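You operate a simulated robot arm through the tools that you are given. There is no shell and no other tool.

The job below is to be done with a simulated robot arm. You get a single attempt, and the scene is never put back.

TASK
Put things in order on the rear part of the bagging bench. At the end: the grey tag pack from the rear part of the bagging bench stands on top of the teal wiping pad; the green marker (marked "OK") stands where the red marker (marked "OVER") stood; the red marker stands where the grey test weight stood; the grey test weight from the rear part of the bagging bench stands where the grey tag pack stood; whatever was shut is shut again. Leave all else as you found it, and nothing knocked over.

Only the result counts: the job must be done as asked and must still hold three seconds after the hand-in. Knocking over, shifting, dropping, spilling or breaking anything else fails it.

THE ROBOT
A 7-joint arm with a two-finger parallel gripper, fixed in place. Base frame: the origin is at the foot of the arm, x ahead of it, y to its left, z up; the work surface is at about z = 0. Lengths are in mm, angles in rad, forces in N, time in s.
With the tool pointing down near the work surface it reaches from about 240 to 620 mm from the base axis. Its first joint turns from -1.152 to 1.152 rad. Payload 2.6 kg.
The tool frame sits at the grasp point between the pads (the TCP): z along the fingers, y along the line on which they close. The tips reach 30 mm beyond it. Largest opening 94 mm; finger width 28, thickness 10; the body of the gripper, 50 by 96 mm, starts 55 mm behind the TCP.
Orientation is that of the tool frame in the base frame, as [roll, pitch, yaw] about the fixed x, y, z axes, in that order (R = Rz(yaw) Ry(pitch) Rx(roll)). With the fingers straight down and closing along the base's y, the tool's x points along the base's -x, its y along +y and its z along -z.

THE INTERFACE
- The arm moves only by the tool send_rows. Its argument "plan" is a list that holds one entry, the list of rows, each a list of 7 numbers: the turn, a rotation vector about the tool's x, y, z in rad, then the shift along the tool's x, y, z in mm, then the opening, from 0 (shut) to 1 (fully open). In form: [[[rx, ry, rz, x, y, z, claw], ...]]. A call has 1 to 20 rows; each row shifts and turns the commanded pose from where the row before left it, along the tool's axes as they then stand. A row lasts 0.2 s, in which the tool goes at most 50 mm and 0.15 rad; a call with a longer step from one row to the next is refused whole, and so is a gripper value outside its range. Where a pose cannot be reached the arm comes as near as it can. A force on the tool above 40 N (or 10 N above the force at the start of the call, whichever is more), or a blocked arm, ends the call early, and 0.2 s more pass. Each finger travels about 72 mm/s and halts on what it meets, pressing with about 37 N; the grip force reading is that of the motor and also rises with nothing between the fingers. The clock runs only during rows and for 0.2 s after the last one: add rows that do not move to give the fingers time. The reply holds the time, the measured pose of the TCP, the force on the tool along the base axes, the opening and the grip force, in the units named above and with some noise, with the torque about the TCP (base axes, N m) and any sound that the robot's microphone picked up.
- Cameras (640 x 400 px; columns grow to the right, rows downward): "scene" is fixed at [49.3, 460.3, 547.2]; the picture's right is [-0.52, -0.86, 0.00], its down [-0.62, 0.37, -0.69] and it looks along [0.59, -0.36, -0.72] (base axes); focal length 265 px, centre (320, 200). "wrist" rides on the gripper at [76, 14, -103] in the tool frame; the picture's right is [-0.18, 0.98, 0.00], its down [-0.75, -0.14, -0.64] and it looks along [-0.63, -0.12, 0.77] (tool axes); focal length 243 px, centre (320, 200). There is no depth. A picture from a camera that has moved, and an enlarged one, comes with that camera's place and axes in the base frame and with its lens.
- get_image(camera): a new picture of that camera. The clock stands still meanwhile.
- enlarge(camera, box): a new picture of the part [left, top, right, bottom] of that camera's present view, enlarged. The clock stands still meanwhile.
- sign_off(): hands the job in; it is judged then, once.

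Places have to be worked out from the pictures, the camera data and where the tool is seen. Open the gripper and draw the arm clear of the work before you hand the job in, unless the task says otherwise.

The tools are called after ">>>" as a command line: name --argument value ..., lists and objects as JSON in quotes. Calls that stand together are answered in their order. send_rows: Moves the arm, as the interface text tells. Its arguments: {"type":"object","properties":{"plan":{"type":"array","items":{"type":"array","items":{"type":"array","items":{"type":"number"}}}}},"required":["plan"]} The other tools are called the same way: get_image (camera) takes a picture; enlarge (camera, box) takes an enlarged picture of a part of a camera's view; sign_off () hands the job in.

At the start:

```text
time_s: 0.0
tool_pos: [459.2, 89.8, 285.7]
tcp_rot: [3.141, 0.001, 3.141]
force: [0.5, 0.3, -0.2]
torque: [0.02, 0.01, -0.02]
width: 94.2
grip_force: 0.1
```

scene: 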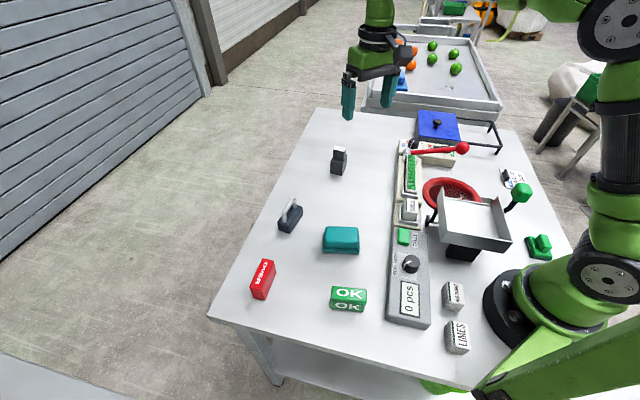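
wrist: 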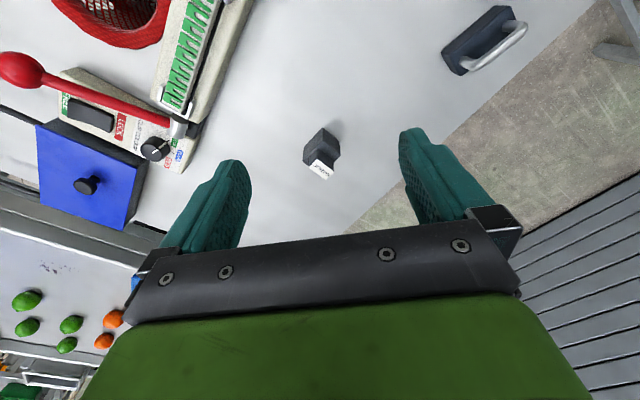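

I begin by looking closely at the scene to identify the objects on the bench.

>>> enlarge --camera "scene" --box '[220, 120, 400, 330]'

>>> enlarge --camera "scene" --box '[370, 90, 570, 370]'

>>> enlarge --camera "wrist" --box '[240, 0, 560, 200]'

```text
1.90 times, centred on (310, 225) of scene
camera zoom: at [49.3, 460.3, 547.2], right [-0.52, -0.86, 0.0], down [-0.62, 0.37, -0.69], along [0.59, -0.36, -0.72], focal length 504 px, centre (339, 152)
```

zoom: 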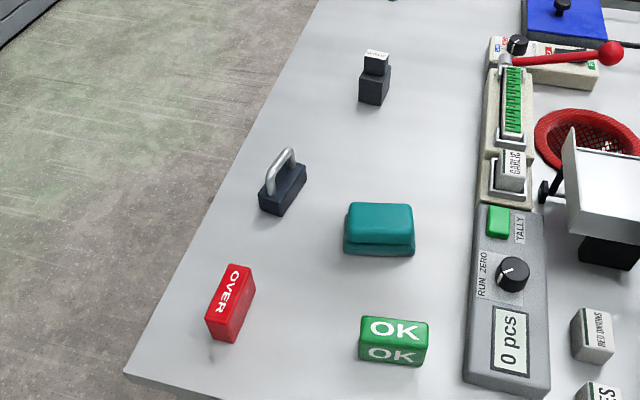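

```text
1.43 times, centred on (470, 230) of scene
camera zoom: at [49.3, 460.3, 547.2], right [-0.52, -0.86, 0.0], down [-0.62, 0.37, -0.69], along [0.59, -0.36, -0.72], focal length 378 px, centre (106, 157)
```

zoom: 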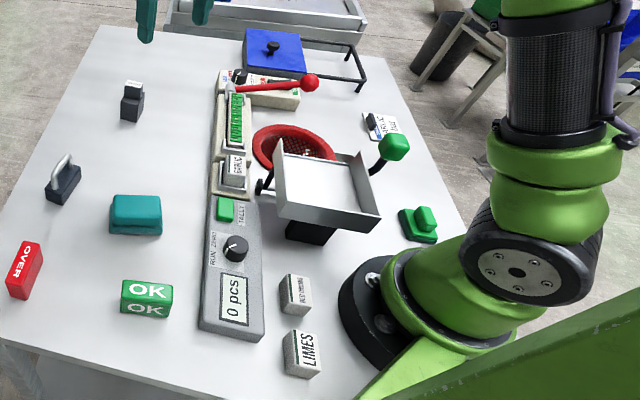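

```text
2.00 times, centred on (400, 100) of wrist
camera zoom: at [383.6, 104.6, 388.5], right [0.18, 0.98, 0.0], down [0.75, -0.14, 0.64], along [0.63, -0.12, -0.77], focal length 485 px, centre (160, 400)
```

zoom: 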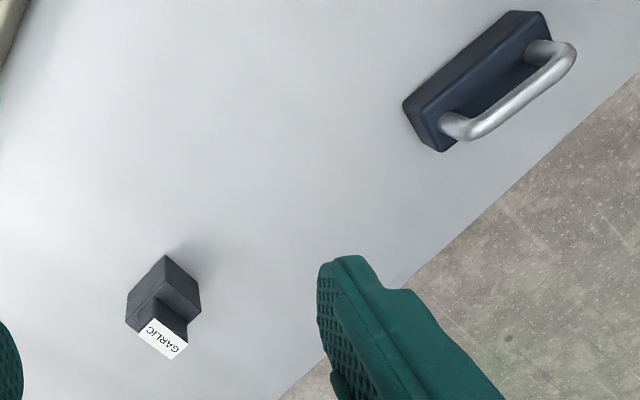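

The stepped dark block carries a "GARLIC" label and the other one has a metal handle. I look closer at those and at everything else on the bench that might be a tag pack or a weight.

>>> enlarge --camera "scene" --box '[310, 130, 374, 190]'

>>> enlarge --camera "scene" --box '[265, 190, 325, 240]'

>>> enlarge --camera "scene" --box '[380, 190, 480, 370]'

>>> enlarge --camera "scene" --box '[480, 150, 570, 270]'

>>> enlarge --camera "scene" --box '[390, 90, 520, 200]'

```text
6.67 times, centred on (342, 160) of scene
camera zoom: at [49.3, 460.3, 547.2], right [-0.52, -0.86, 0.0], down [-0.62, 0.37, -0.69], along [0.59, -0.36, -0.72], focal length 1766 px, centre (173, 467)
```

zoom: 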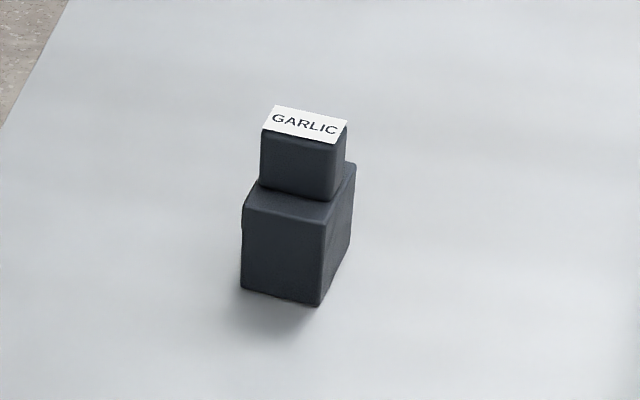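

```text
8.00 times, centred on (295, 215) of scene
camera zoom: at [49.3, 460.3, 547.2], right [-0.52, -0.86, 0.0], down [-0.62, 0.37, -0.69], along [0.59, -0.36, -0.72], focal length 2119 px, centre (520, 80)
```

zoom: 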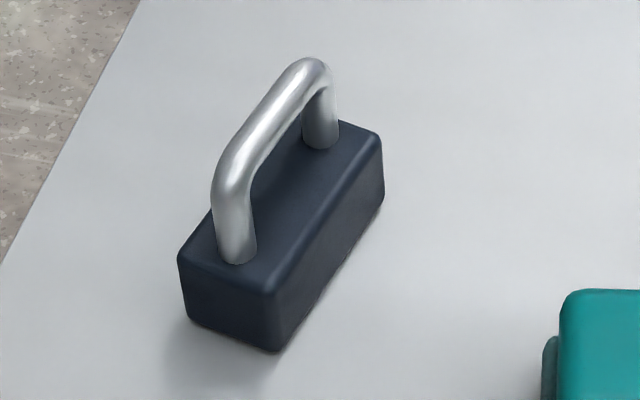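

```text
2.22 times, centred on (430, 280) of scene
camera zoom: at [49.3, 460.3, 547.2], right [-0.52, -0.86, 0.0], down [-0.62, 0.37, -0.69], along [0.59, -0.36, -0.72], focal length 588 px, centre (76, 22)
```

zoom: 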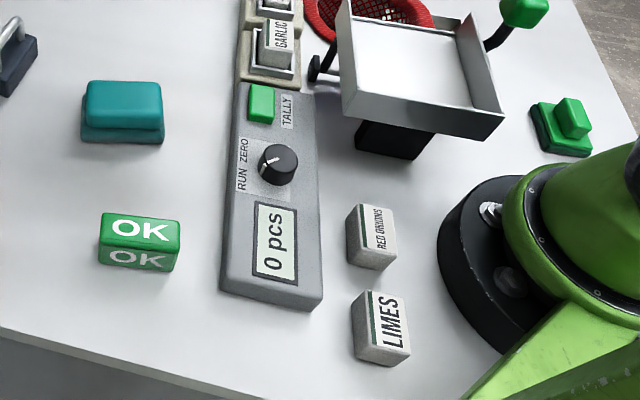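

```text
3.33 times, centred on (525, 210) of scene
camera zoom: at [49.3, 460.3, 547.2], right [-0.52, -0.86, 0.0], down [-0.62, 0.37, -0.69], along [0.59, -0.36, -0.72], focal length 883 px, centre (-363, 167)
```

zoom: 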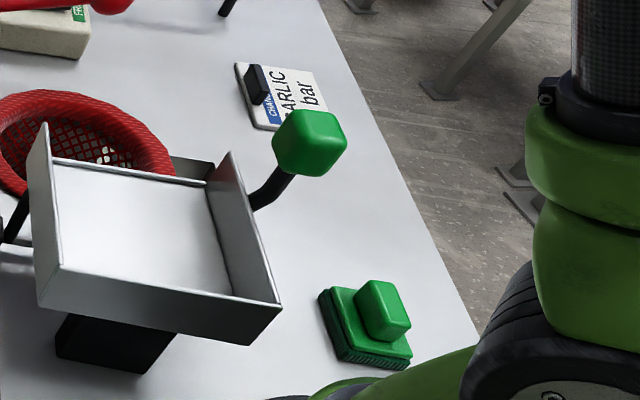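

```text
3.64 times, centred on (455, 145) of scene
camera zoom: at [49.3, 460.3, 547.2], right [-0.52, -0.86, 0.0], down [-0.62, 0.37, -0.69], along [0.59, -0.36, -0.72], focal length 963 px, centre (-171, 400)
```

zoom: 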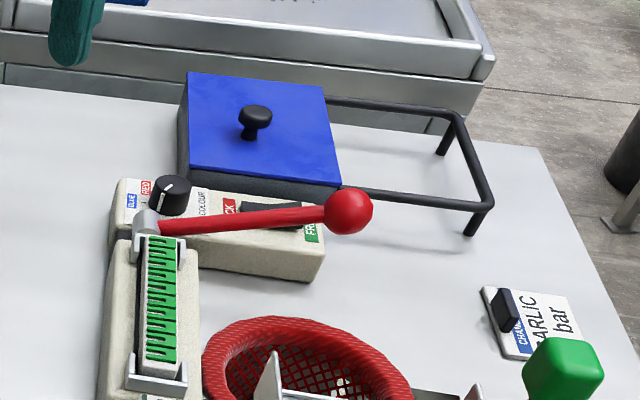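

The rear-side items appear to be: the GARLIC-labelled dark pack near (583, 68), the handled weight near (461, 301), the teal pad near (340, 222), green OK near (217, 286) and red OVER near (343, 429). I move above the tag pack at a safe height for a better look.

>>> send_rows --plan '[[[0, 0, 0, -30, -5, 12, 1], [0, 0, 0, -30, -5, 12, 1], [0, 0, 0, -30, -5, 12, 1], [0, 0, 0, -20, -5, 10, 1], [0, 0, 0, 0, 0, 0, 1]]]'

>>> get_image --camera "wrist"

>>> enlarge --camera "wrist" --box '[240, 20, 400, 140]'

```text
time_s: 1.2
tool_pos: [567.2, 68.6, 240.8]
tcp_rot: [-3.14, 0.002, 3.141]
force: [0.5, -0.4, 0.1]
torque: [0.02, 0.01, -0.03]
width: 94.1
grip_force: 0.0
```

```text
taken
camera wrist: at [491.3, 83.8, 342.8], right [0.18, 0.98, 0.0], down [0.75, -0.14, 0.64], along [0.63, -0.12, -0.77], focal length 243 px, centre (320, 200)
```

wrist: 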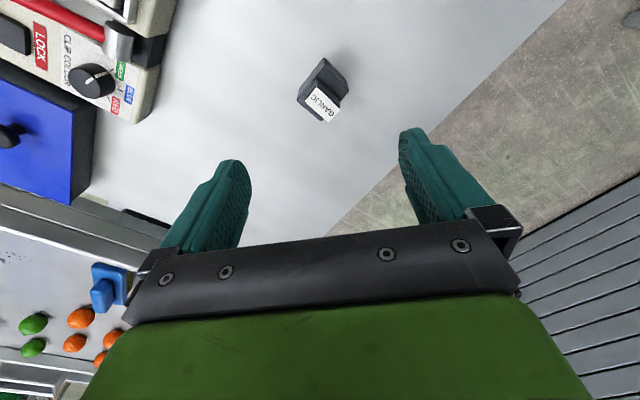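

```text
3.33 times, centred on (320, 80) of wrist
camera zoom: at [491.3, 83.8, 342.8], right [0.18, 0.98, 0.0], down [0.75, -0.14, 0.64], along [0.63, -0.12, -0.77], focal length 809 px, centre (320, 600)
```

zoom: 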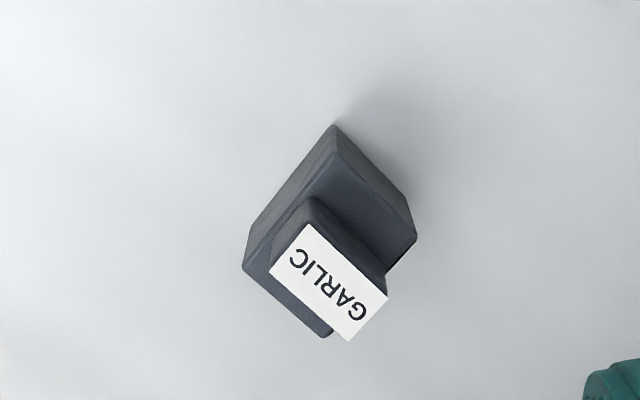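

The pack is visible, rotated about 45° to the base axes. I enlarge further to measure its corners precisely.

>>> enlarge --camera "wrist" --box '[292, 50, 352, 125]'

>>> enlarge --camera "scene" --box '[320, 138, 360, 180]'

```text
5.33 times, centred on (322, 88) of wrist
camera zoom: at [491.3, 83.8, 342.8], right [0.18, 0.98, 0.0], down [0.75, -0.14, 0.64], along [0.63, -0.12, -0.77], focal length 1294 px, centre (309, 800)
```

zoom: 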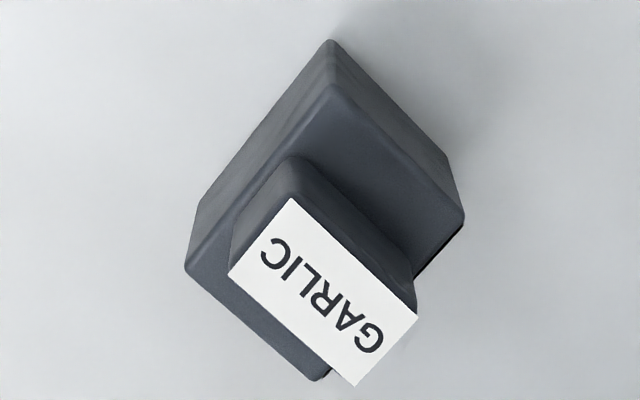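

```text
9.52 times, centred on (340, 159) of scene
camera zoom: at [49.4, 460.3, 547.2], right [-0.52, -0.86, 0.0], down [-0.62, 0.37, -0.69], along [0.59, -0.36, -0.72], focal length 2522 px, centre (130, 590)
```

zoom: 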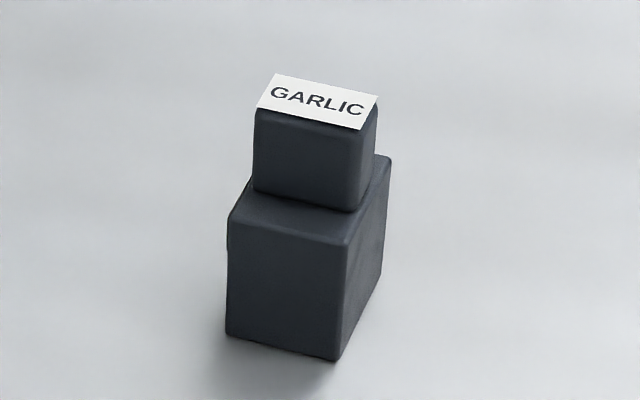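

The pack's base is about 40×48 mm (short side at ≈37.5°), centre ≈ (579.6, 70.5), lower block 46 high and total height ≈ 84. Before moving anything, I'll fly over the other objects to measure them, starting with the handled weight.

>>> send_rows --plan '[[[0, 0, 0, 17.7, 38.7, 0, 1], [0, 0, 0, 17.7, 38.7, 0, 1], [0, 0, 0, 17.7, 38.7, 0, 1], [0, 0, 0, 17.7, 38.7, 0, 1], [0, 0, 0, 17.7, 38.7, 0, 1], [0, 0, 0, 17.7, 38.7, 0, 1], [0, 0, 0, 0, 0, 0, 1]]]'

>>> get_image --camera "wrist"

>>> enlarge --camera "wrist" --box '[260, 20, 380, 140]'

>>> enlarge --camera "scene" --box '[265, 190, 315, 240]'

```text
time_s: 2.8
tool_pos: [462.3, 298.9, 240.5]
tcp_rot: [3.141, 0.001, 3.141]
force: [-0.3, -0.3, 0.2]
torque: [0.02, 0.01, 0.02]
width: 94.0
grip_force: 0.0
```

```text
taken
camera wrist: at [385.6, 314.5, 342.9], right [0.18, 0.98, 0.0], down [0.75, -0.14, 0.64], along [0.63, -0.12, -0.77], focal length 243 px, centre (320, 200)
```

wrist: 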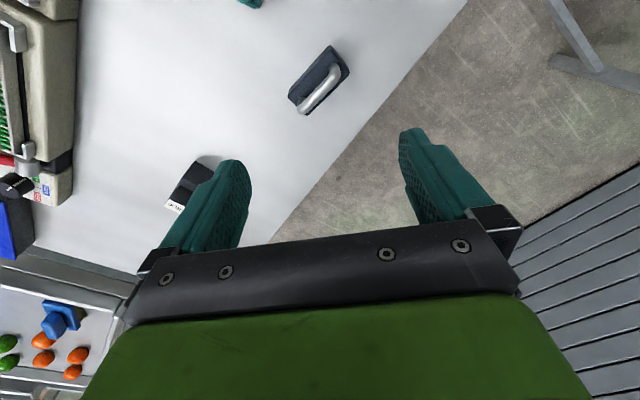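

```text
3.33 times, centred on (320, 80) of wrist
camera zoom: at [385.6, 314.5, 342.9], right [0.18, 0.98, 0.0], down [0.75, -0.14, 0.64], along [0.63, -0.12, -0.77], focal length 809 px, centre (320, 600)
```

zoom: 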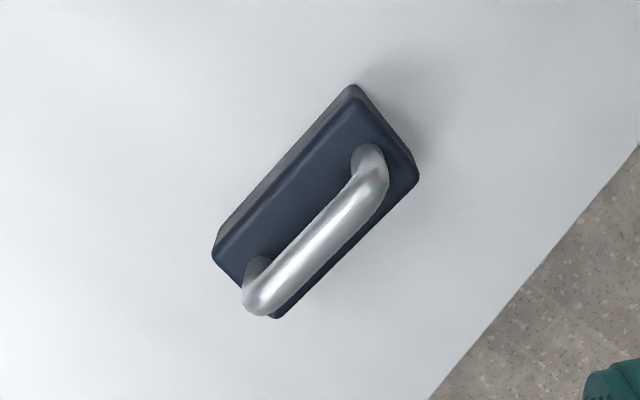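

```text
8.00 times, centred on (290, 215) of scene
camera zoom: at [49.3, 460.3, 547.2], right [-0.52, -0.86, 0.0], down [-0.62, 0.37, -0.69], along [0.59, -0.36, -0.72], focal length 2119 px, centre (560, 80)
```

zoom: 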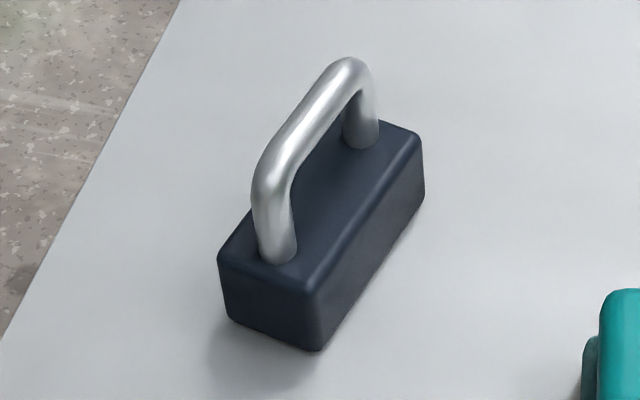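

The handled weight has its body ≈72×33×28 mm, centre ≈ (466.7, 296.3), with the long side at ≈ -57° and the handle up to ≈ 68. Next, the red OVER marker.

>>> send_rows --plan '[[[0, 0, 0, 29.5, 32, 0, 1], [0, 0, 0, 29.5, 32, 0, 1], [0, 0, 0, 29.5, 32, 0, 1], [0, 0, 0, 29.5, 32, 0, 1], [0, 0, 0, 0, 0, 0, 1]]]'

>>> get_image --camera "wrist"

>>> enlarge --camera "wrist" --box '[260, 20, 380, 140]'

>>> enlarge --camera "scene" --box '[237, 255, 287, 305]'

```text
time_s: 4.0
tool_pos: [343.4, 429.4, 240.8]
tcp_rot: [-3.141, 0.0, 3.141]
force: [0.0, -1.4, 0.2]
torque: [-0.01, 0.0, 0.01]
width: 94.1
grip_force: 0.0
```

```text
taken
camera wrist: at [266.6, 445.1, 342.3], right [0.18, 0.98, 0.0], down [0.75, -0.14, 0.64], along [0.63, -0.12, -0.77], focal length 243 px, centre (320, 200)
```

wrist: 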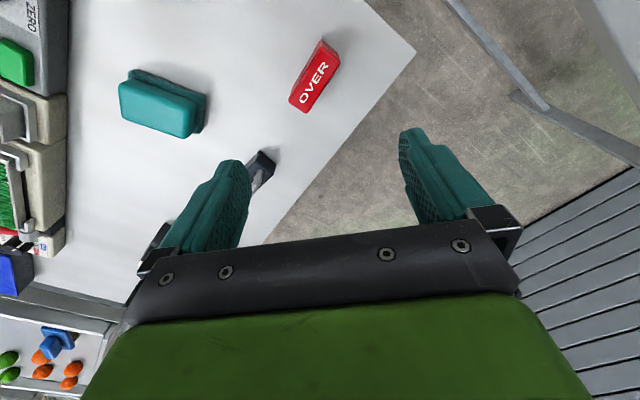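

```text
3.33 times, centred on (320, 80) of wrist
camera zoom: at [266.6, 445.1, 342.3], right [0.18, 0.98, 0.0], down [0.75, -0.14, 0.64], along [0.63, -0.12, -0.77], focal length 809 px, centre (320, 600)
```

zoom: 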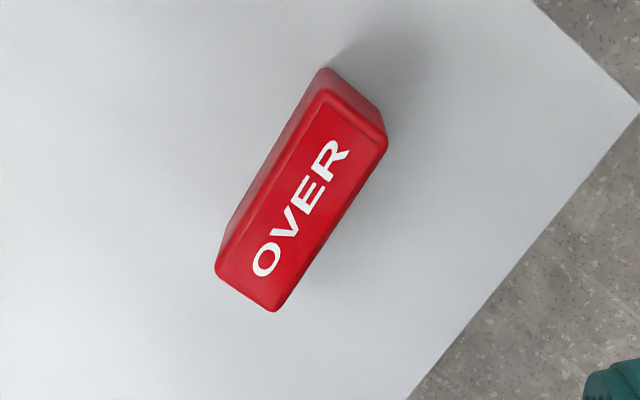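

```text
8.00 times, centred on (262, 280) of scene
camera zoom: at [49.3, 460.3, 547.2], right [-0.52, -0.86, 0.0], down [-0.62, 0.37, -0.69], along [0.59, -0.36, -0.72], focal length 2119 px, centre (784, -440)
```

zoom: 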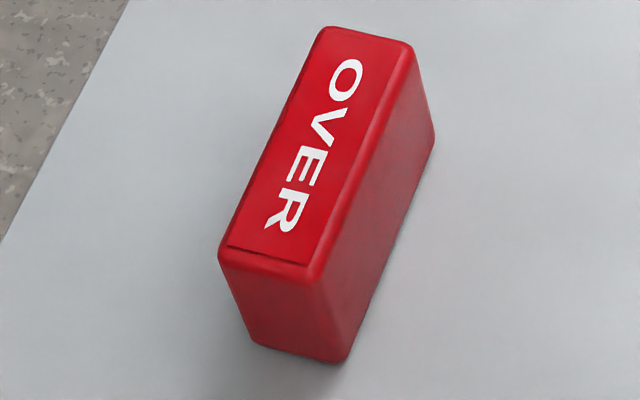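

OVER is ≈68×27×45 mm, centre ≈ (340.1, 423), with the long side at -45°. Next, the green OK marker.

>>> send_rows --plan '[[[0, 0, 0, 24.5, -29, 0, 1], [0, 0, 0, 24.5, -29, 0, 1], [0, 0, 0, 24.5, -29, 0, 1], [0, 0, 0, 24.5, -29, 0, 1], [0, 0, 0, 24.5, -29, 0, 1], [0, 0, 0, 0, 0, 0, 1]]]'

>>> get_image --camera "wrist"

>>> enlarge --camera "wrist" --box '[260, 20, 380, 140]'

>>> enlarge --camera "scene" --box '[323, 275, 373, 325]'

>>> enlarge --camera "scene" --box '[310, 215, 370, 265]'

```text
time_s: 5.4
tool_pos: [221.1, 284.6, 238.1]
tcp_rot: [-3.14, -0.001, 3.141]
force: [0.5, 0.2, 0.0]
torque: [0.05, 0.0, 0.01]
width: 94.2
grip_force: 0.0
```

```text
taken
camera wrist: at [146.6, 298.7, 340.8], right [0.18, 0.98, 0.0], down [0.75, -0.14, 0.64], along [0.63, -0.12, -0.77], focal length 243 px, centre (320, 200)
```

wrist: 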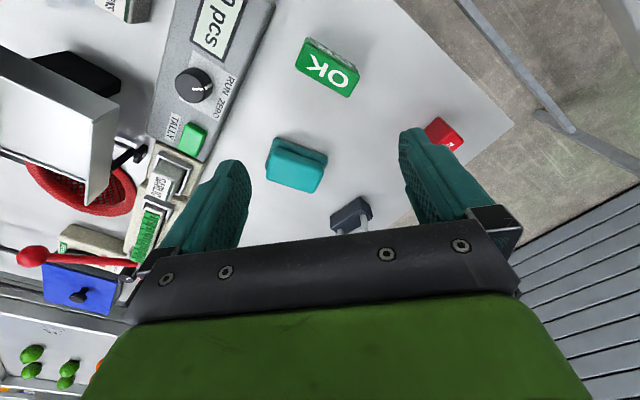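

```text
3.33 times, centred on (320, 80) of wrist
camera zoom: at [146.6, 298.7, 340.8], right [0.18, 0.98, 0.0], down [0.75, -0.14, 0.64], along [0.63, -0.12, -0.77], focal length 809 px, centre (320, 600)
```

zoom: 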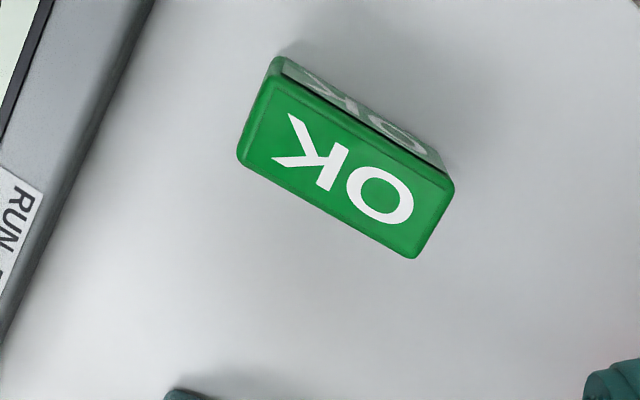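

```text
8.00 times, centred on (348, 300) of scene
camera zoom: at [49.3, 460.3, 547.2], right [-0.52, -0.86, 0.0], down [-0.62, 0.37, -0.69], along [0.59, -0.36, -0.72], focal length 2119 px, centre (96, -600)
```

zoom: 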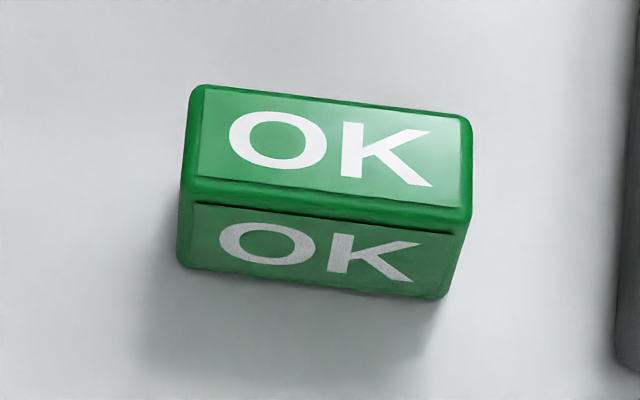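

```text
8.00 times, centred on (340, 240) of scene
camera zoom: at [49.3, 460.3, 547.2], right [-0.52, -0.86, 0.0], down [-0.62, 0.37, -0.69], along [0.59, -0.36, -0.72], focal length 2119 px, centre (160, -120)
```

zoom: 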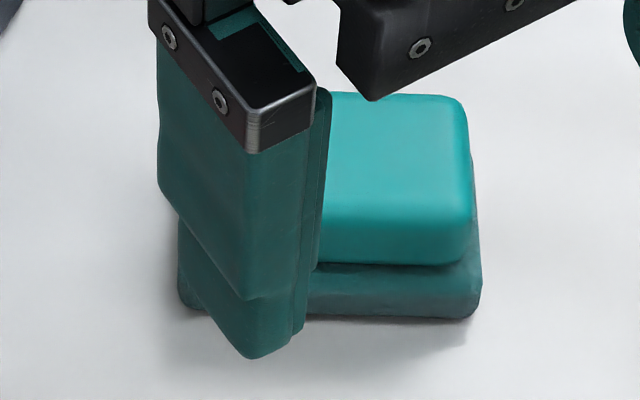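

OK is ≈68×27×45 mm, centre ≈ (209.8, 296.6), with the long side at 50°. Next, the teal pad.

>>> send_rows --plan '[[[0, 0, 0, -39, -21, 0, 1], [0, 0, 0, -39, -21, 0, 1], [0, 0, 0, -39, -21, 0, 1], [0, 0, 0, 0, 0, 0, 1]]]'

>>> get_image --camera "wrist"

>>> enlarge --camera "wrist" --box '[260, 20, 380, 140]'

>>> enlarge --camera "scene" --box '[310, 215, 370, 265]'

```text
time_s: 6.4
tool_pos: [338.5, 218.7, 242.8]
tcp_rot: [-3.141, -0.001, -3.141]
force: [-1.5, 0.4, 0.3]
torque: [-0.03, 0.01, -0.02]
width: 94.0
grip_force: 0.0
```

```text
taken
camera wrist: at [262.5, 235.1, 344.9], right [0.18, 0.98, 0.0], down [0.75, -0.14, 0.64], along [0.63, -0.12, -0.77], focal length 243 px, centre (320, 200)
```

wrist: 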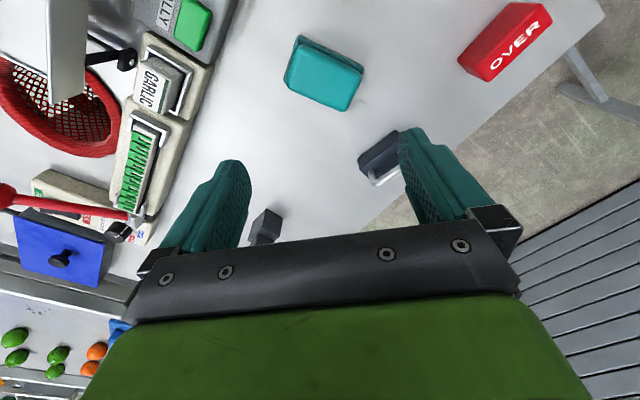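

```text
3.33 times, centred on (320, 80) of wrist
camera zoom: at [262.5, 235.1, 344.9], right [0.18, 0.98, 0.0], down [0.75, -0.14, 0.64], along [0.63, -0.12, -0.77], focal length 809 px, centre (320, 600)
```

zoom: 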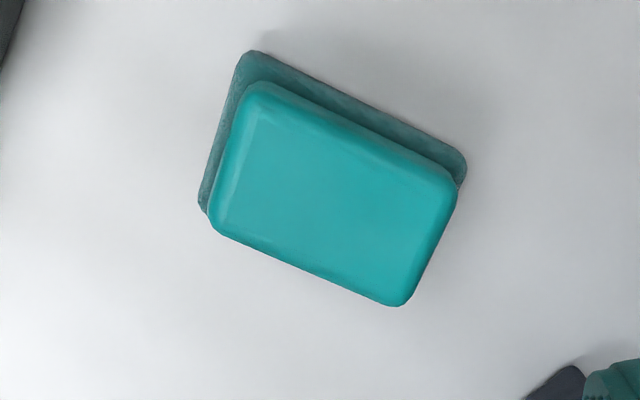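

```text
8.00 times, centred on (340, 240) of scene
camera zoom: at [49.4, 460.3, 547.2], right [-0.52, -0.86, 0.0], down [-0.62, 0.37, -0.69], along [0.59, -0.36, -0.72], focal length 2119 px, centre (160, -120)
```

zoom: 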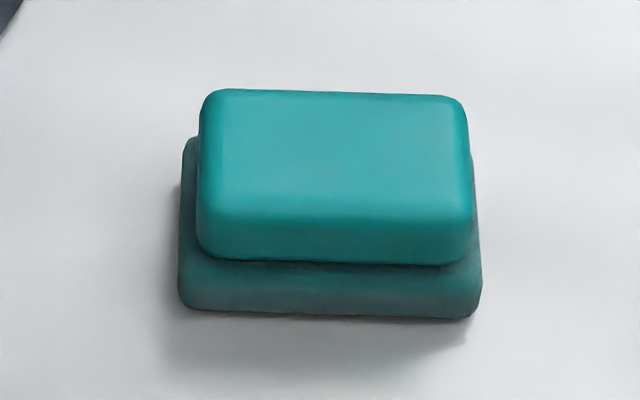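

The pad is two layers, top layer ≈74×44 mm, top at z ≈ 46, centre ≈ (336.4, 224.8), with the long side at 56°. Now I go back above the tag pack and turn the gripper so it closes along the 127.8° direction (across the 48 mm side).

>>> send_rows --plan '[[[0, 0, 0, -34.5, -21.4, 0, 1], [0, 0, 0, -34.5, -21.4, 0, 1], [0, 0, 0, -34.5, -21.4, 0, 1], [0, 0, 0, -34.5, -21.4, 0, 1], [0, 0, 0, -34.5, -21.4, 0, 1], [0, 0, 0, -34.5, -21.4, 0, 1], [0, 0, 0, -34.4, -21.6, 0, 1], [0, 0, -0.132, 0, 0, 0, 1], [0, 0, -0.132, 0, 0, 0, 1], [0, 0, -0.132, 0, 0, 0, 1], [0, 0, -0.132, 0, 0, 0, 1], [0, 0, -0.132, 0, 0, 0, 1], [0, 0, 0, 0, 0, 0, 1], [0, 0, 0, 0, 0, 0, 1]]]'

>>> enlarge --camera "wrist" --box '[240, 20, 400, 180]'

```text
time_s: 9.4
tool_pos: [576.2, 74.7, 239.1]
tcp_rot: [-3.141, 0.001, -2.482]
force: [-0.4, 0.5, 0.3]
torque: [0.0, -0.01, 0.04]
width: 94.0
grip_force: 0.1
out of reach, approached as far as the arm can: row 7
```

```text
2.50 times, centred on (320, 100) of wrist
camera zoom: at [507.5, 41.9, 340.3], right [-0.46, 0.89, 0.0], down [0.68, 0.35, 0.64], along [0.57, 0.29, -0.77], focal length 606 px, centre (320, 450)
```

zoom: 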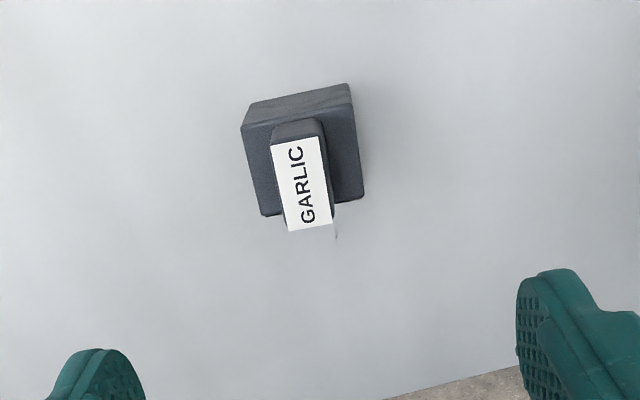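

At this height the last bit was out of reach; the pack centre is confirmed near (579.3, 71). I lower to z ≈ 150, still above the pack, and read the pose.

>>> send_rows --plan '[[[0, 0, 0, 0, 0, 30, 1], [0, 0, 0, 0, 0, 30, 1], [0, 0, 0, 0, 0, 30, 1], [0, 0, 0, 0, 0, 0, 1], [0, 0, 0, 0, 0, 0, 1]]]'

>>> enlarge --camera "wrist" --box '[220, 40, 420, 200]'

```text
time_s: 10.6
tool_pos: [576.9, 74.3, 149.3]
tcp_rot: [-3.141, -0.001, -2.481]
force: [-0.3, -0.7, 0.0]
torque: [0.06, 0.0, -0.04]
width: 93.8
grip_force: 0.1
```

```text
2.50 times, centred on (320, 120) of wrist
camera zoom: at [508.7, 39.6, 251.2], right [-0.46, 0.89, 0.0], down [0.68, 0.35, 0.64], along [0.57, 0.29, -0.77], focal length 606 px, centre (320, 400)
```

zoom: 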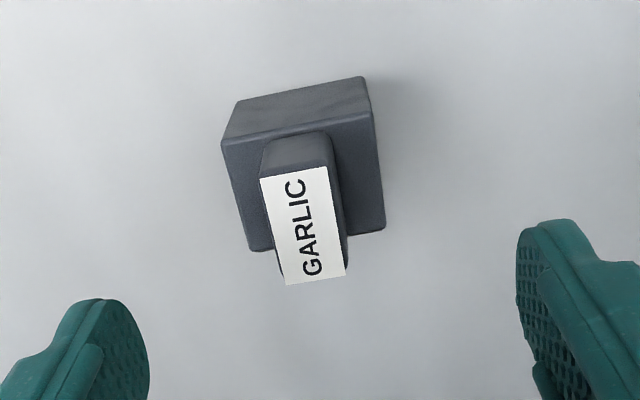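

The TCP is about 4 mm off along the closing axis; I correct this, descend to z ≈ 40 around the lower block, and then close.

>>> send_rows --plan '[[[0, 0, 0, 0.4, -4.3, 0, 1], [0, 0, 0, 0, 0, 30, 1], [0, 0, 0, 0, 0, 30, 1], [0, 0, 0, 0, 0, 25, 1], [0, 0, 0, 0, 0, 14, 1], [0, 0, 0, 0, 0, 10, 1], [0, 0, 0, 0, 0, 0, 1], [0, 0, 0, 0, 0, 0, 1]]]'

>>> get_image --camera "wrist"

>>> enlarge --camera "scene" --box '[300, 90, 400, 190]'

```text
time_s: 12.4
tool_pos: [581.1, 70.1, 38.5]
tcp_rot: [-3.141, 0.001, -2.483]
force: [0.0, -0.2, -0.5]
torque: [0.01, -0.02, 0.01]
width: 94.2
grip_force: 0.2
```

```text
taken
camera wrist: at [512.1, 35.2, 141.1], right [-0.46, 0.89, 0.0], down [0.68, 0.35, 0.64], along [0.57, 0.29, -0.77], focal length 243 px, centre (320, 200)
```

wrist: 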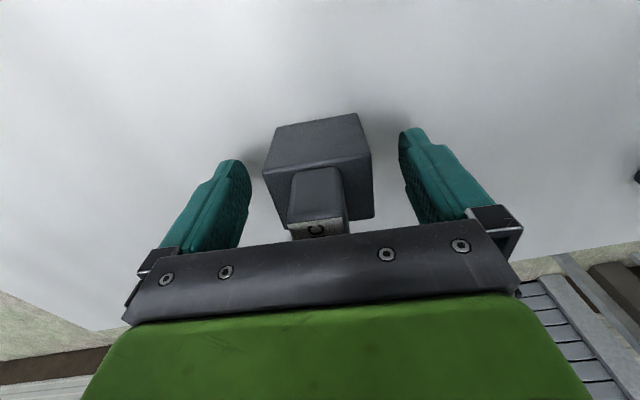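

```text
4.00 times, centred on (350, 140) of scene
camera zoom: at [49.3, 460.3, 547.2], right [-0.52, -0.86, 0.0], down [-0.62, 0.37, -0.69], along [0.59, -0.36, -0.72], focal length 1059 px, centre (200, 440)
```

zoom: 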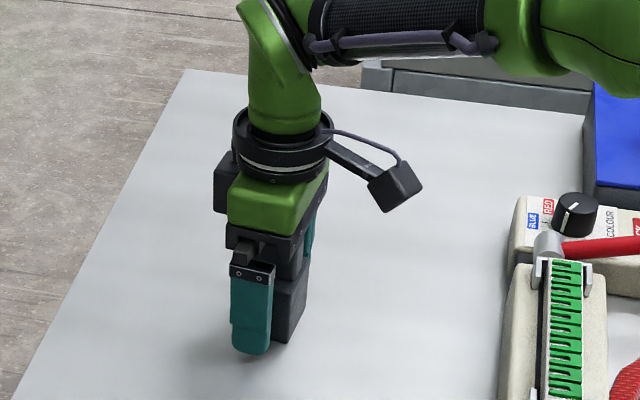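

The gripper straddles the lower block nicely at z ≈ 38.5. I close, wait, and check the grip before lifting.

>>> send_rows --plan '[[[0, 0, 0, 0, 0, 0, 0.2], [0, 0, 0, 0, 0, 0, 0.2], [0, 0, 0, 0, 0, 0, 0.2], [0, 0, 0, 0, 0, 0, 0.2], [0, 0, 0, 0, 0, 0, 0.2]]]'

>>> get_image --camera "wrist"

```text
time_s: 13.6
tool_pos: [581.0, 68.2, 38.6]
tcp_rot: [3.141, 0.001, -2.482]
force: [0.2, 0.7, 1.0]
torque: [0.03, 0.02, -0.01]
width: 53.7
grip_force: 36.8
```

```text
taken
camera wrist: at [512.1, 35.2, 141.3], right [-0.46, 0.89, 0.0], down [0.68, 0.35, 0.64], along [0.57, 0.29, -0.77], focal length 243 px, centre (320, 200)
```

wrist: 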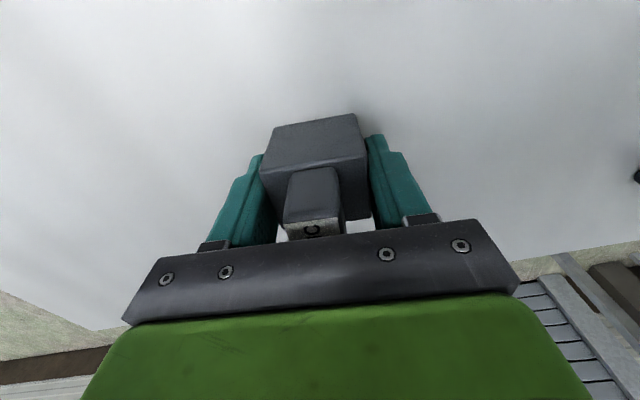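

Gripped at width 53.7 mm with 37 N. I lift straight up slowly and check that the load is carried.

>>> send_rows --plan '[[[0, 0, 0, 0, 0, -10, 0.2], [0, 0, 0, 0, 0, -20, 0.2], [0, 0, 0, 0, 0, -30, 0.2], [0, 0, 0, 0, 0, -30, 0.2], [0, 0, 0, 0, 0, -20, 0.2], [0, 0, 0, 0, 0, 0, 0.2]]]'

>>> get_image --camera "wrist"

>>> enlarge --camera "scene" --box '[300, 70, 400, 190]'

```text
time_s: 15.0
tool_pos: [579.8, 72.6, 149.9]
tcp_rot: [3.14, -0.002, -2.48]
force: [0.4, 0.0, -0.2]
torque: [0.01, -0.02, -0.02]
width: 53.9
grip_force: 36.8
```

```text
taken
camera wrist: at [510.3, 38.3, 252.2], right [-0.46, 0.89, 0.0], down [0.68, 0.35, 0.64], along [0.57, 0.29, -0.77], focal length 243 px, centre (320, 200)
```

wrist: 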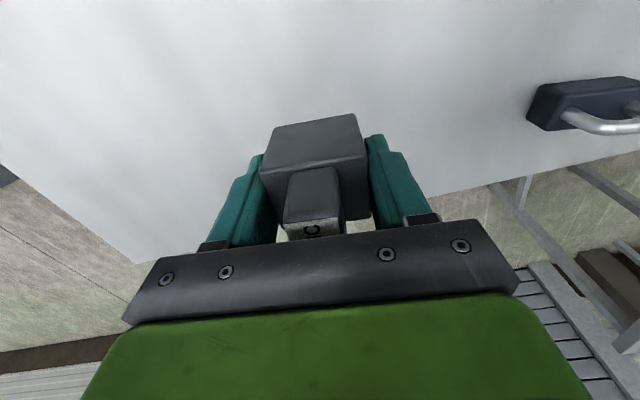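

```text
3.33 times, centred on (350, 130) of scene
camera zoom: at [49.3, 460.3, 547.2], right [-0.52, -0.86, 0.0], down [-0.62, 0.37, -0.69], along [0.59, -0.36, -0.72], focal length 883 px, centre (220, 433)
```

zoom: 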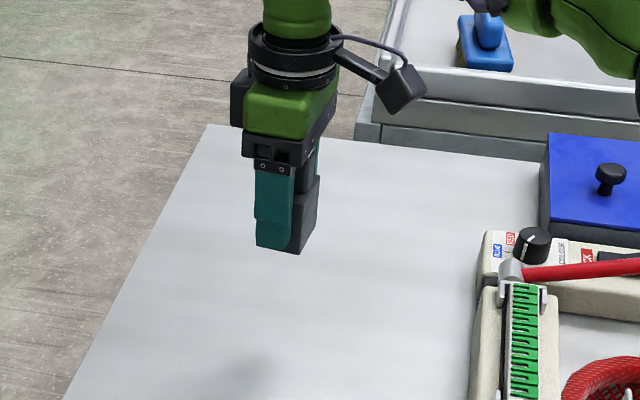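

The pack is securely lifted. I carry it over to the pad at safe height and turn it by -71.8° so its long side lies along the pad's long side.

>>> send_rows --plan '[[[0, 0, 0, 14.07, 38.4, 0, 0.2], [0, 0, 0, 14.07, 38.4, 0, 0.2], [0, 0, 0, 14.07, 38.4, 0, 0.2], [0, 0, 0, 14.07, 38.4, 0, 0.2], [0, 0, 0, 14.07, 38.4, 0, 0.2], [0, 0, 0, 14.07, 38.4, 0, 0.2], [0, 0, 0, 14.07, 38.4, 0, 0.2], [0, 0, 0.1392, 0, 0, 0, 0.2], [0, 0, 0.1392, 0, 0, 0, 0.2], [0, 0, 0.1392, 0, 0, 0, 0.2], [0, 0, 0.1392, 0, 0, 0, 0.2], [0, 0, 0.1392, 0, 0, 0, 0.2], [0, 0, 0.1392, 0, 0, 0, 0.2], [0, 0, 0.1392, 0, 0, 0, 0.2], [0, 0, 0.1392, 0, 0, 0, 0.2], [0, 0, 0.1392, 0, 0, 0, 0.2], [0, 0, 0, 0, 0, 0, 0.2]]]'

>>> get_image --camera "wrist"

>>> enlarge --camera "scene" --box '[280, 120, 420, 270]'

```text
time_s: 18.6
tool_pos: [337.9, 223.6, 150.1]
tcp_rot: [3.141, -0.001, 2.547]
force: [0.4, -0.9, -0.8]
torque: [-0.01, 0.01, -0.01]
width: 53.5
grip_force: 36.8
```

```text
taken
camera wrist: at [282.8, 279.0, 252.4], right [0.7, 0.71, 0.0], down [0.54, -0.54, 0.64], along [0.46, -0.45, -0.77], focal length 243 px, centre (320, 200)
```

wrist: 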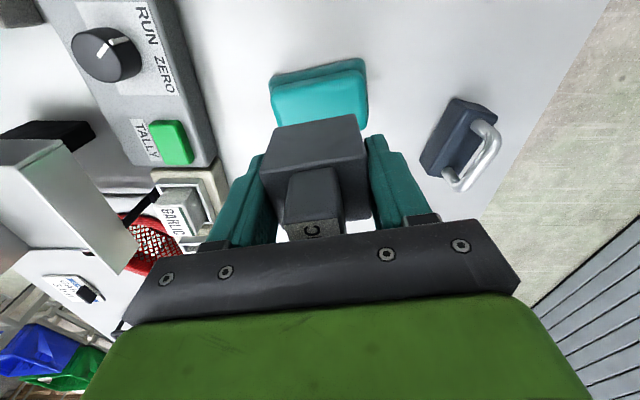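

```text
2.67 times, centred on (350, 195) of scene
camera zoom: at [49.3, 460.3, 547.2], right [-0.52, -0.86, 0.0], down [-0.62, 0.37, -0.69], along [0.59, -0.36, -0.72], focal length 706 px, centre (240, 213)
```

zoom: 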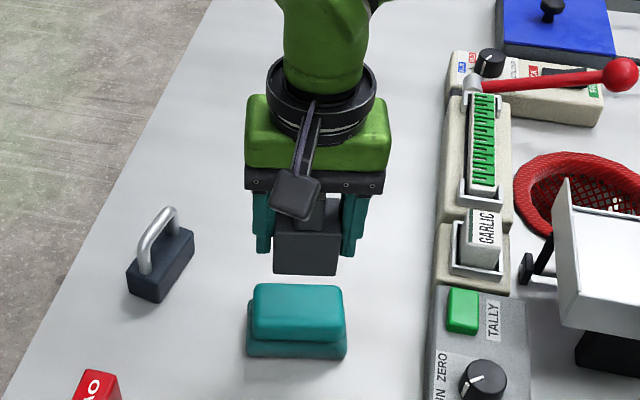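

The pack hangs right over the pad (TCP ≈ (338, 224.3), pad centre ≈ (336.8, 224.7)). I lower most of the way and look at the remaining gap.

>>> send_rows --plan '[[[0, 0, 0, 0.8, -0.5, 20, 0.2], [0, 0, 0, 0, 0, 20, 0.2], [0, 0, 0, 0, 0, 14, 0.2], [0, 0, 0, 0, 0, 0, 0.2]]]'

>>> enlarge --camera "scene" --box '[300, 190, 390, 270]'

>>> enlarge --camera "wrist" --box '[220, 40, 420, 200]'

```text
time_s: 19.6
tool_pos: [337.0, 222.9, 96.3]
tcp_rot: [3.141, 0.001, 2.548]
force: [0.5, -0.8, -0.4]
torque: [-0.01, 0.0, 0.03]
width: 53.7
grip_force: 37.1
```

```text
5.00 times, centred on (345, 230) of scene
camera zoom: at [49.3, 460.3, 547.2], right [-0.52, -0.86, 0.0], down [-0.62, 0.37, -0.69], along [0.59, -0.36, -0.72], focal length 1324 px, centre (195, 50)
```

zoom: 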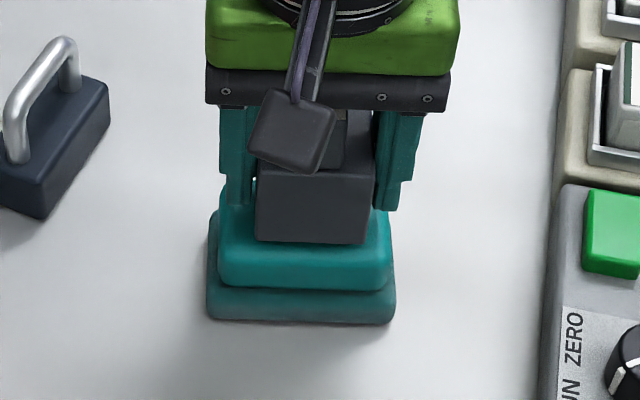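

```text
2.50 times, centred on (320, 120) of wrist
camera zoom: at [282.0, 278.0, 198.1], right [0.7, 0.71, 0.0], down [0.55, -0.54, 0.64], along [0.46, -0.45, -0.77], focal length 606 px, centre (320, 400)
```

zoom: 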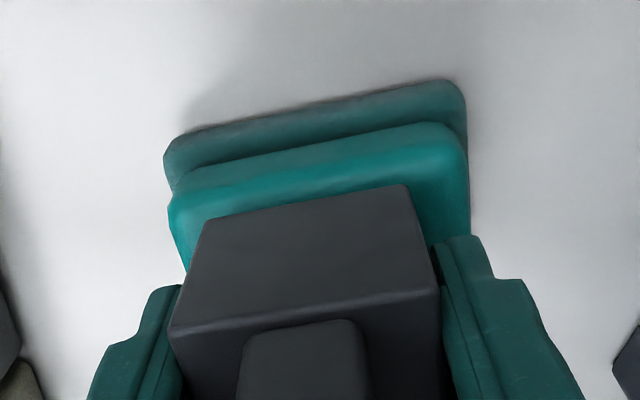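

Alignment is good; the pack sits ≈2 mm toward one end, so I nudge it along the closing axis and lower in small steps, watching the force.

>>> send_rows --plan '[[[0, 0, 0, 0.4, 1.8, 0, 0.2], [0, 0, 0, 0, 0, 4, 0.2], [0, 0, 0, 0, 0, 2, 0.2], [0, 0, 0, 0, 0, 0, 0.2]]]'

>>> enlarge --camera "scene" --box '[320, 215, 370, 260]'

```text
time_s: 20.6
tool_pos: [338.3, 224.6, 87.9]
tcp_rot: [-3.142, -0.002, 2.548]
force: [-0.5, -0.5, 3.5]
torque: [-0.02, 0.05, 0.0]
width: 53.3
grip_force: 36.9
```

```text
8.89 times, centred on (345, 238) of scene
camera zoom: at [49.3, 460.3, 547.2], right [-0.52, -0.86, 0.0], down [-0.62, 0.37, -0.69], along [0.59, -0.36, -0.72], focal length 2354 px, centre (98, -133)
```

zoom: 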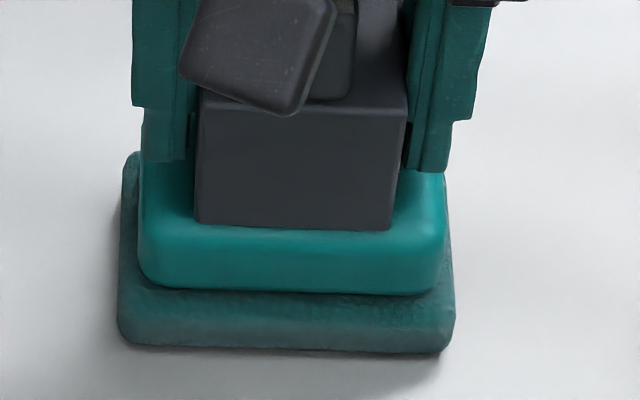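

Contact has just begun (3.5 N upward) and the pack is centred on the pad. I press 1 mm more to confirm seating.

>>> send_rows --plan '[[[0, 0, 0, 0, 0, 1, 0.2], [0, 0, 0, 0, 0, 0, 0.2]]]'

```text
time_s: 21.2
tool_pos: [337.8, 224.8, 88.4]
tcp_rot: [3.139, 0.0, 2.548]
force: [-2.7, -2.3, 17.3]
torque: [-0.15, 0.19, -0.04]
width: 53.7
grip_force: 37.2
```

Seated firmly (17 N). I relieve the pressure by 0.7 mm, then open the fingers gently.

>>> send_rows --plan '[[[0, 0, 0, 0, 0, -0.7, 0.2], [0, 0, 0, 0, 0, 0, 0.62], [0, 0, 0, 0, 0, 0, 0.7], [0, 0, 0, 0, 0, 0, 0.8], [0, 0, 0, 0, 0, 0, 0.9], [0, 0, 0, 0, 0, 0, 1], [0, 0, 0, 0, 0, 0, 1]]]'

>>> enlarge --camera "scene" --box '[310, 190, 380, 260]'

>>> get_image --camera "wrist"

```text
time_s: 22.8
tool_pos: [336.5, 224.6, 90.3]
tcp_rot: [3.14, 0.0, 2.549]
force: [0.3, -0.4, -0.2]
torque: [-0.01, 0.01, 0.0]
width: 94.0
grip_force: 0.1
```

```text
5.71 times, centred on (345, 225) of scene
camera zoom: at [49.3, 460.3, 547.2], right [-0.52, -0.86, 0.0], down [-0.62, 0.37, -0.69], along [0.59, -0.36, -0.72], focal length 1513 px, centre (177, 57)
```

zoom: 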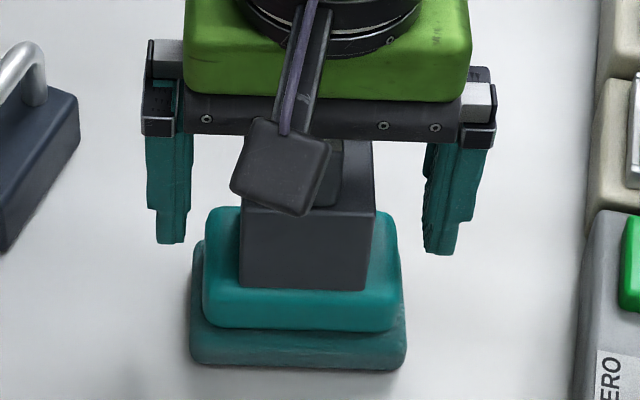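

```text
taken
camera wrist: at [282.2, 280.0, 191.5], right [0.7, 0.71, 0.0], down [0.55, -0.54, 0.64], along [0.46, -0.45, -0.77], focal length 243 px, centre (320, 200)
```

wrist: 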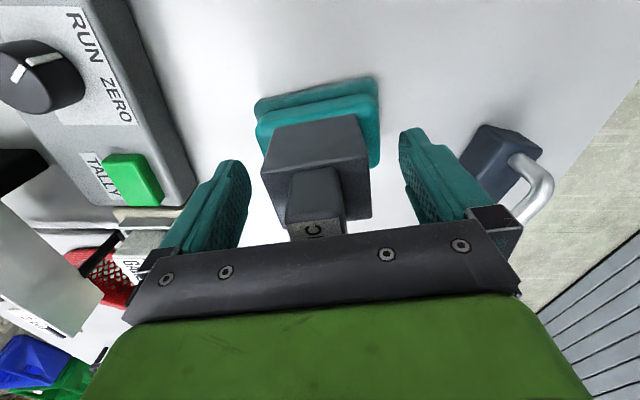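

The pack is released and standing on the pad. I rise straight up well above it and verify.

>>> send_rows --plan '[[[0, 0, 0, 0, 0, -20, 1], [0, 0, 0, 0, 0, -30, 1], [0, 0, 0, 0, 0, -30, 1], [0, 0, 0, 0, 0, -30, 1], [0, 0, 0, 0, 0, -10, 1], [0, 0, 0, 0, 0, 0, 1]]]'

>>> get_image --camera "wrist"

>>> enlarge --camera "scene" --box '[310, 170, 380, 260]'

```text
time_s: 24.2
tool_pos: [338.8, 224.6, 207.7]
tcp_rot: [3.141, 0.001, 2.55]
force: [0.5, 0.5, 0.0]
torque: [0.01, 0.01, 0.0]
width: 94.0
grip_force: 0.0
```

```text
taken
camera wrist: at [283.5, 280.4, 310.5], right [0.7, 0.71, 0.0], down [0.55, -0.54, 0.64], along [0.46, -0.45, -0.77], focal length 243 px, centre (320, 200)
```

wrist: 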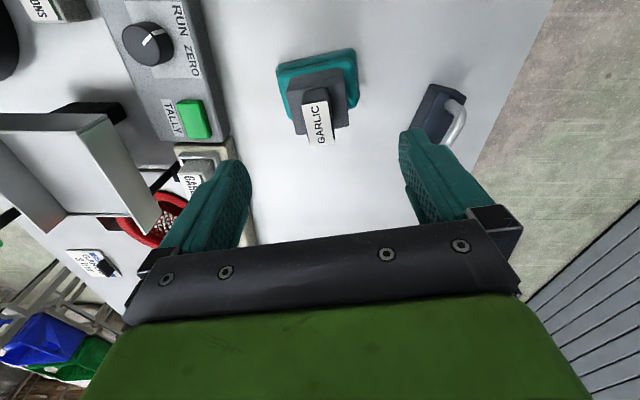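

```text
4.44 times, centred on (345, 215) of scene
camera zoom: at [49.3, 460.3, 547.2], right [-0.52, -0.86, 0.0], down [-0.62, 0.37, -0.69], along [0.59, -0.36, -0.72], focal length 1177 px, centre (209, 133)
```

zoom: 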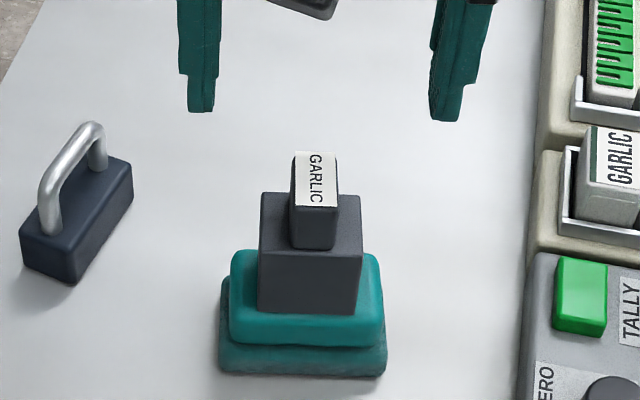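

The tag pack stands well on the pad. Now I move above the handled weight and turn the gripper to close across its short side (33°).

>>> send_rows --plan '[[[0, 0, 0, -16.6, 32.55, 0, 1], [0, 0, 0, -16.6, 32.55, 0, 1], [0, 0, 0, -16.6, 32.55, 0, 1], [0, 0, 0, -16.6, 32.55, 0, 1], [0, 0, 0.1338, 0, 0, 0, 1], [0, 0, 0.1338, 0, 0, 0, 1], [0, 0, 0.1338, 0, 0, 0, 1], [0, 0, 0, 0, 0, 30, 1], [0, 0, 0, 0, 0, 25, 1], [0, 0, 0, 0, 0, 0, 1], [0, 0, 0, 0, 0, 0, 1]]]'

>>> enlarge --camera "wrist" --box '[220, 20, 420, 200]'

```text
time_s: 26.6
tool_pos: [464.2, 296.6, 152.4]
tcp_rot: [3.142, 0.001, 2.146]
force: [-0.4, -1.2, -0.2]
torque: [-0.03, 0.01, -0.03]
width: 94.2
grip_force: 0.0
```

```text
2.22 times, centred on (320, 110) of wrist
camera zoom: at [434.5, 369.0, 254.6], right [0.92, 0.38, 0.0], down [0.29, -0.71, 0.64], along [0.24, -0.59, -0.77], focal length 539 px, centre (320, 400)
```

zoom: 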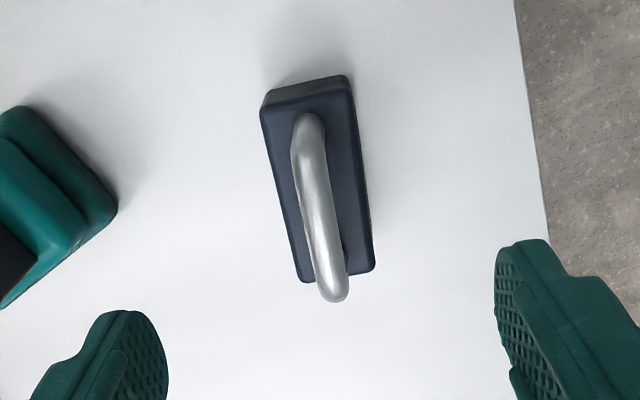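

Weight centre confirmed at (466, 296.4), with the gripper yaw matching. I make a small correction and descend to z ≈ 37.

>>> send_rows --plan '[[[0, 0, 0, -1.5, 1.2, 0, 1], [0, 0, 0, 0, 0, 30, 1], [0, 0, 0, 0, 0, 30, 1], [0, 0, 0, 0, 0, 30, 1], [0, 0, 0, 0, 0, 15, 1], [0, 0, 0, 0, 0, 10, 1], [0, 0, 0, 0, 0, 0, 1], [0, 0, 0, 0, 0, 0, 1]]]'

>>> get_image --camera "wrist"

>>> enlarge --camera "scene" --box '[250, 150, 350, 250]'

```text
time_s: 28.4
tool_pos: [469.1, 293.1, 39.1]
tcp_rot: [3.141, -0.001, 2.147]
force: [0.4, 0.0, 0.6]
torque: [-0.01, 0.01, 0.0]
width: 94.1
grip_force: 0.1
```

```text
taken
camera wrist: at [438.1, 366.1, 141.2], right [0.92, 0.38, 0.0], down [0.29, -0.71, 0.64], along [0.24, -0.59, -0.77], focal length 243 px, centre (320, 200)
```

wrist: 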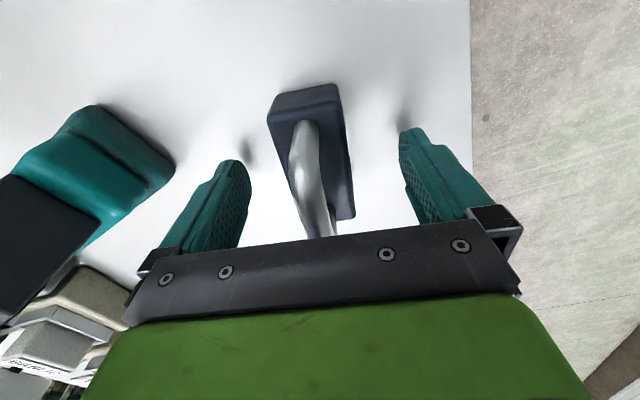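

```text
4.00 times, centred on (300, 200) of scene
camera zoom: at [49.3, 460.3, 547.2], right [-0.52, -0.86, 0.0], down [-0.62, 0.37, -0.69], along [0.59, -0.36, -0.72], focal length 1059 px, centre (400, 200)
```

zoom: 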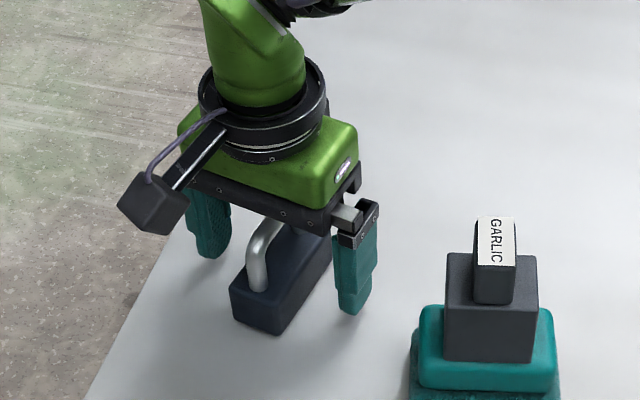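

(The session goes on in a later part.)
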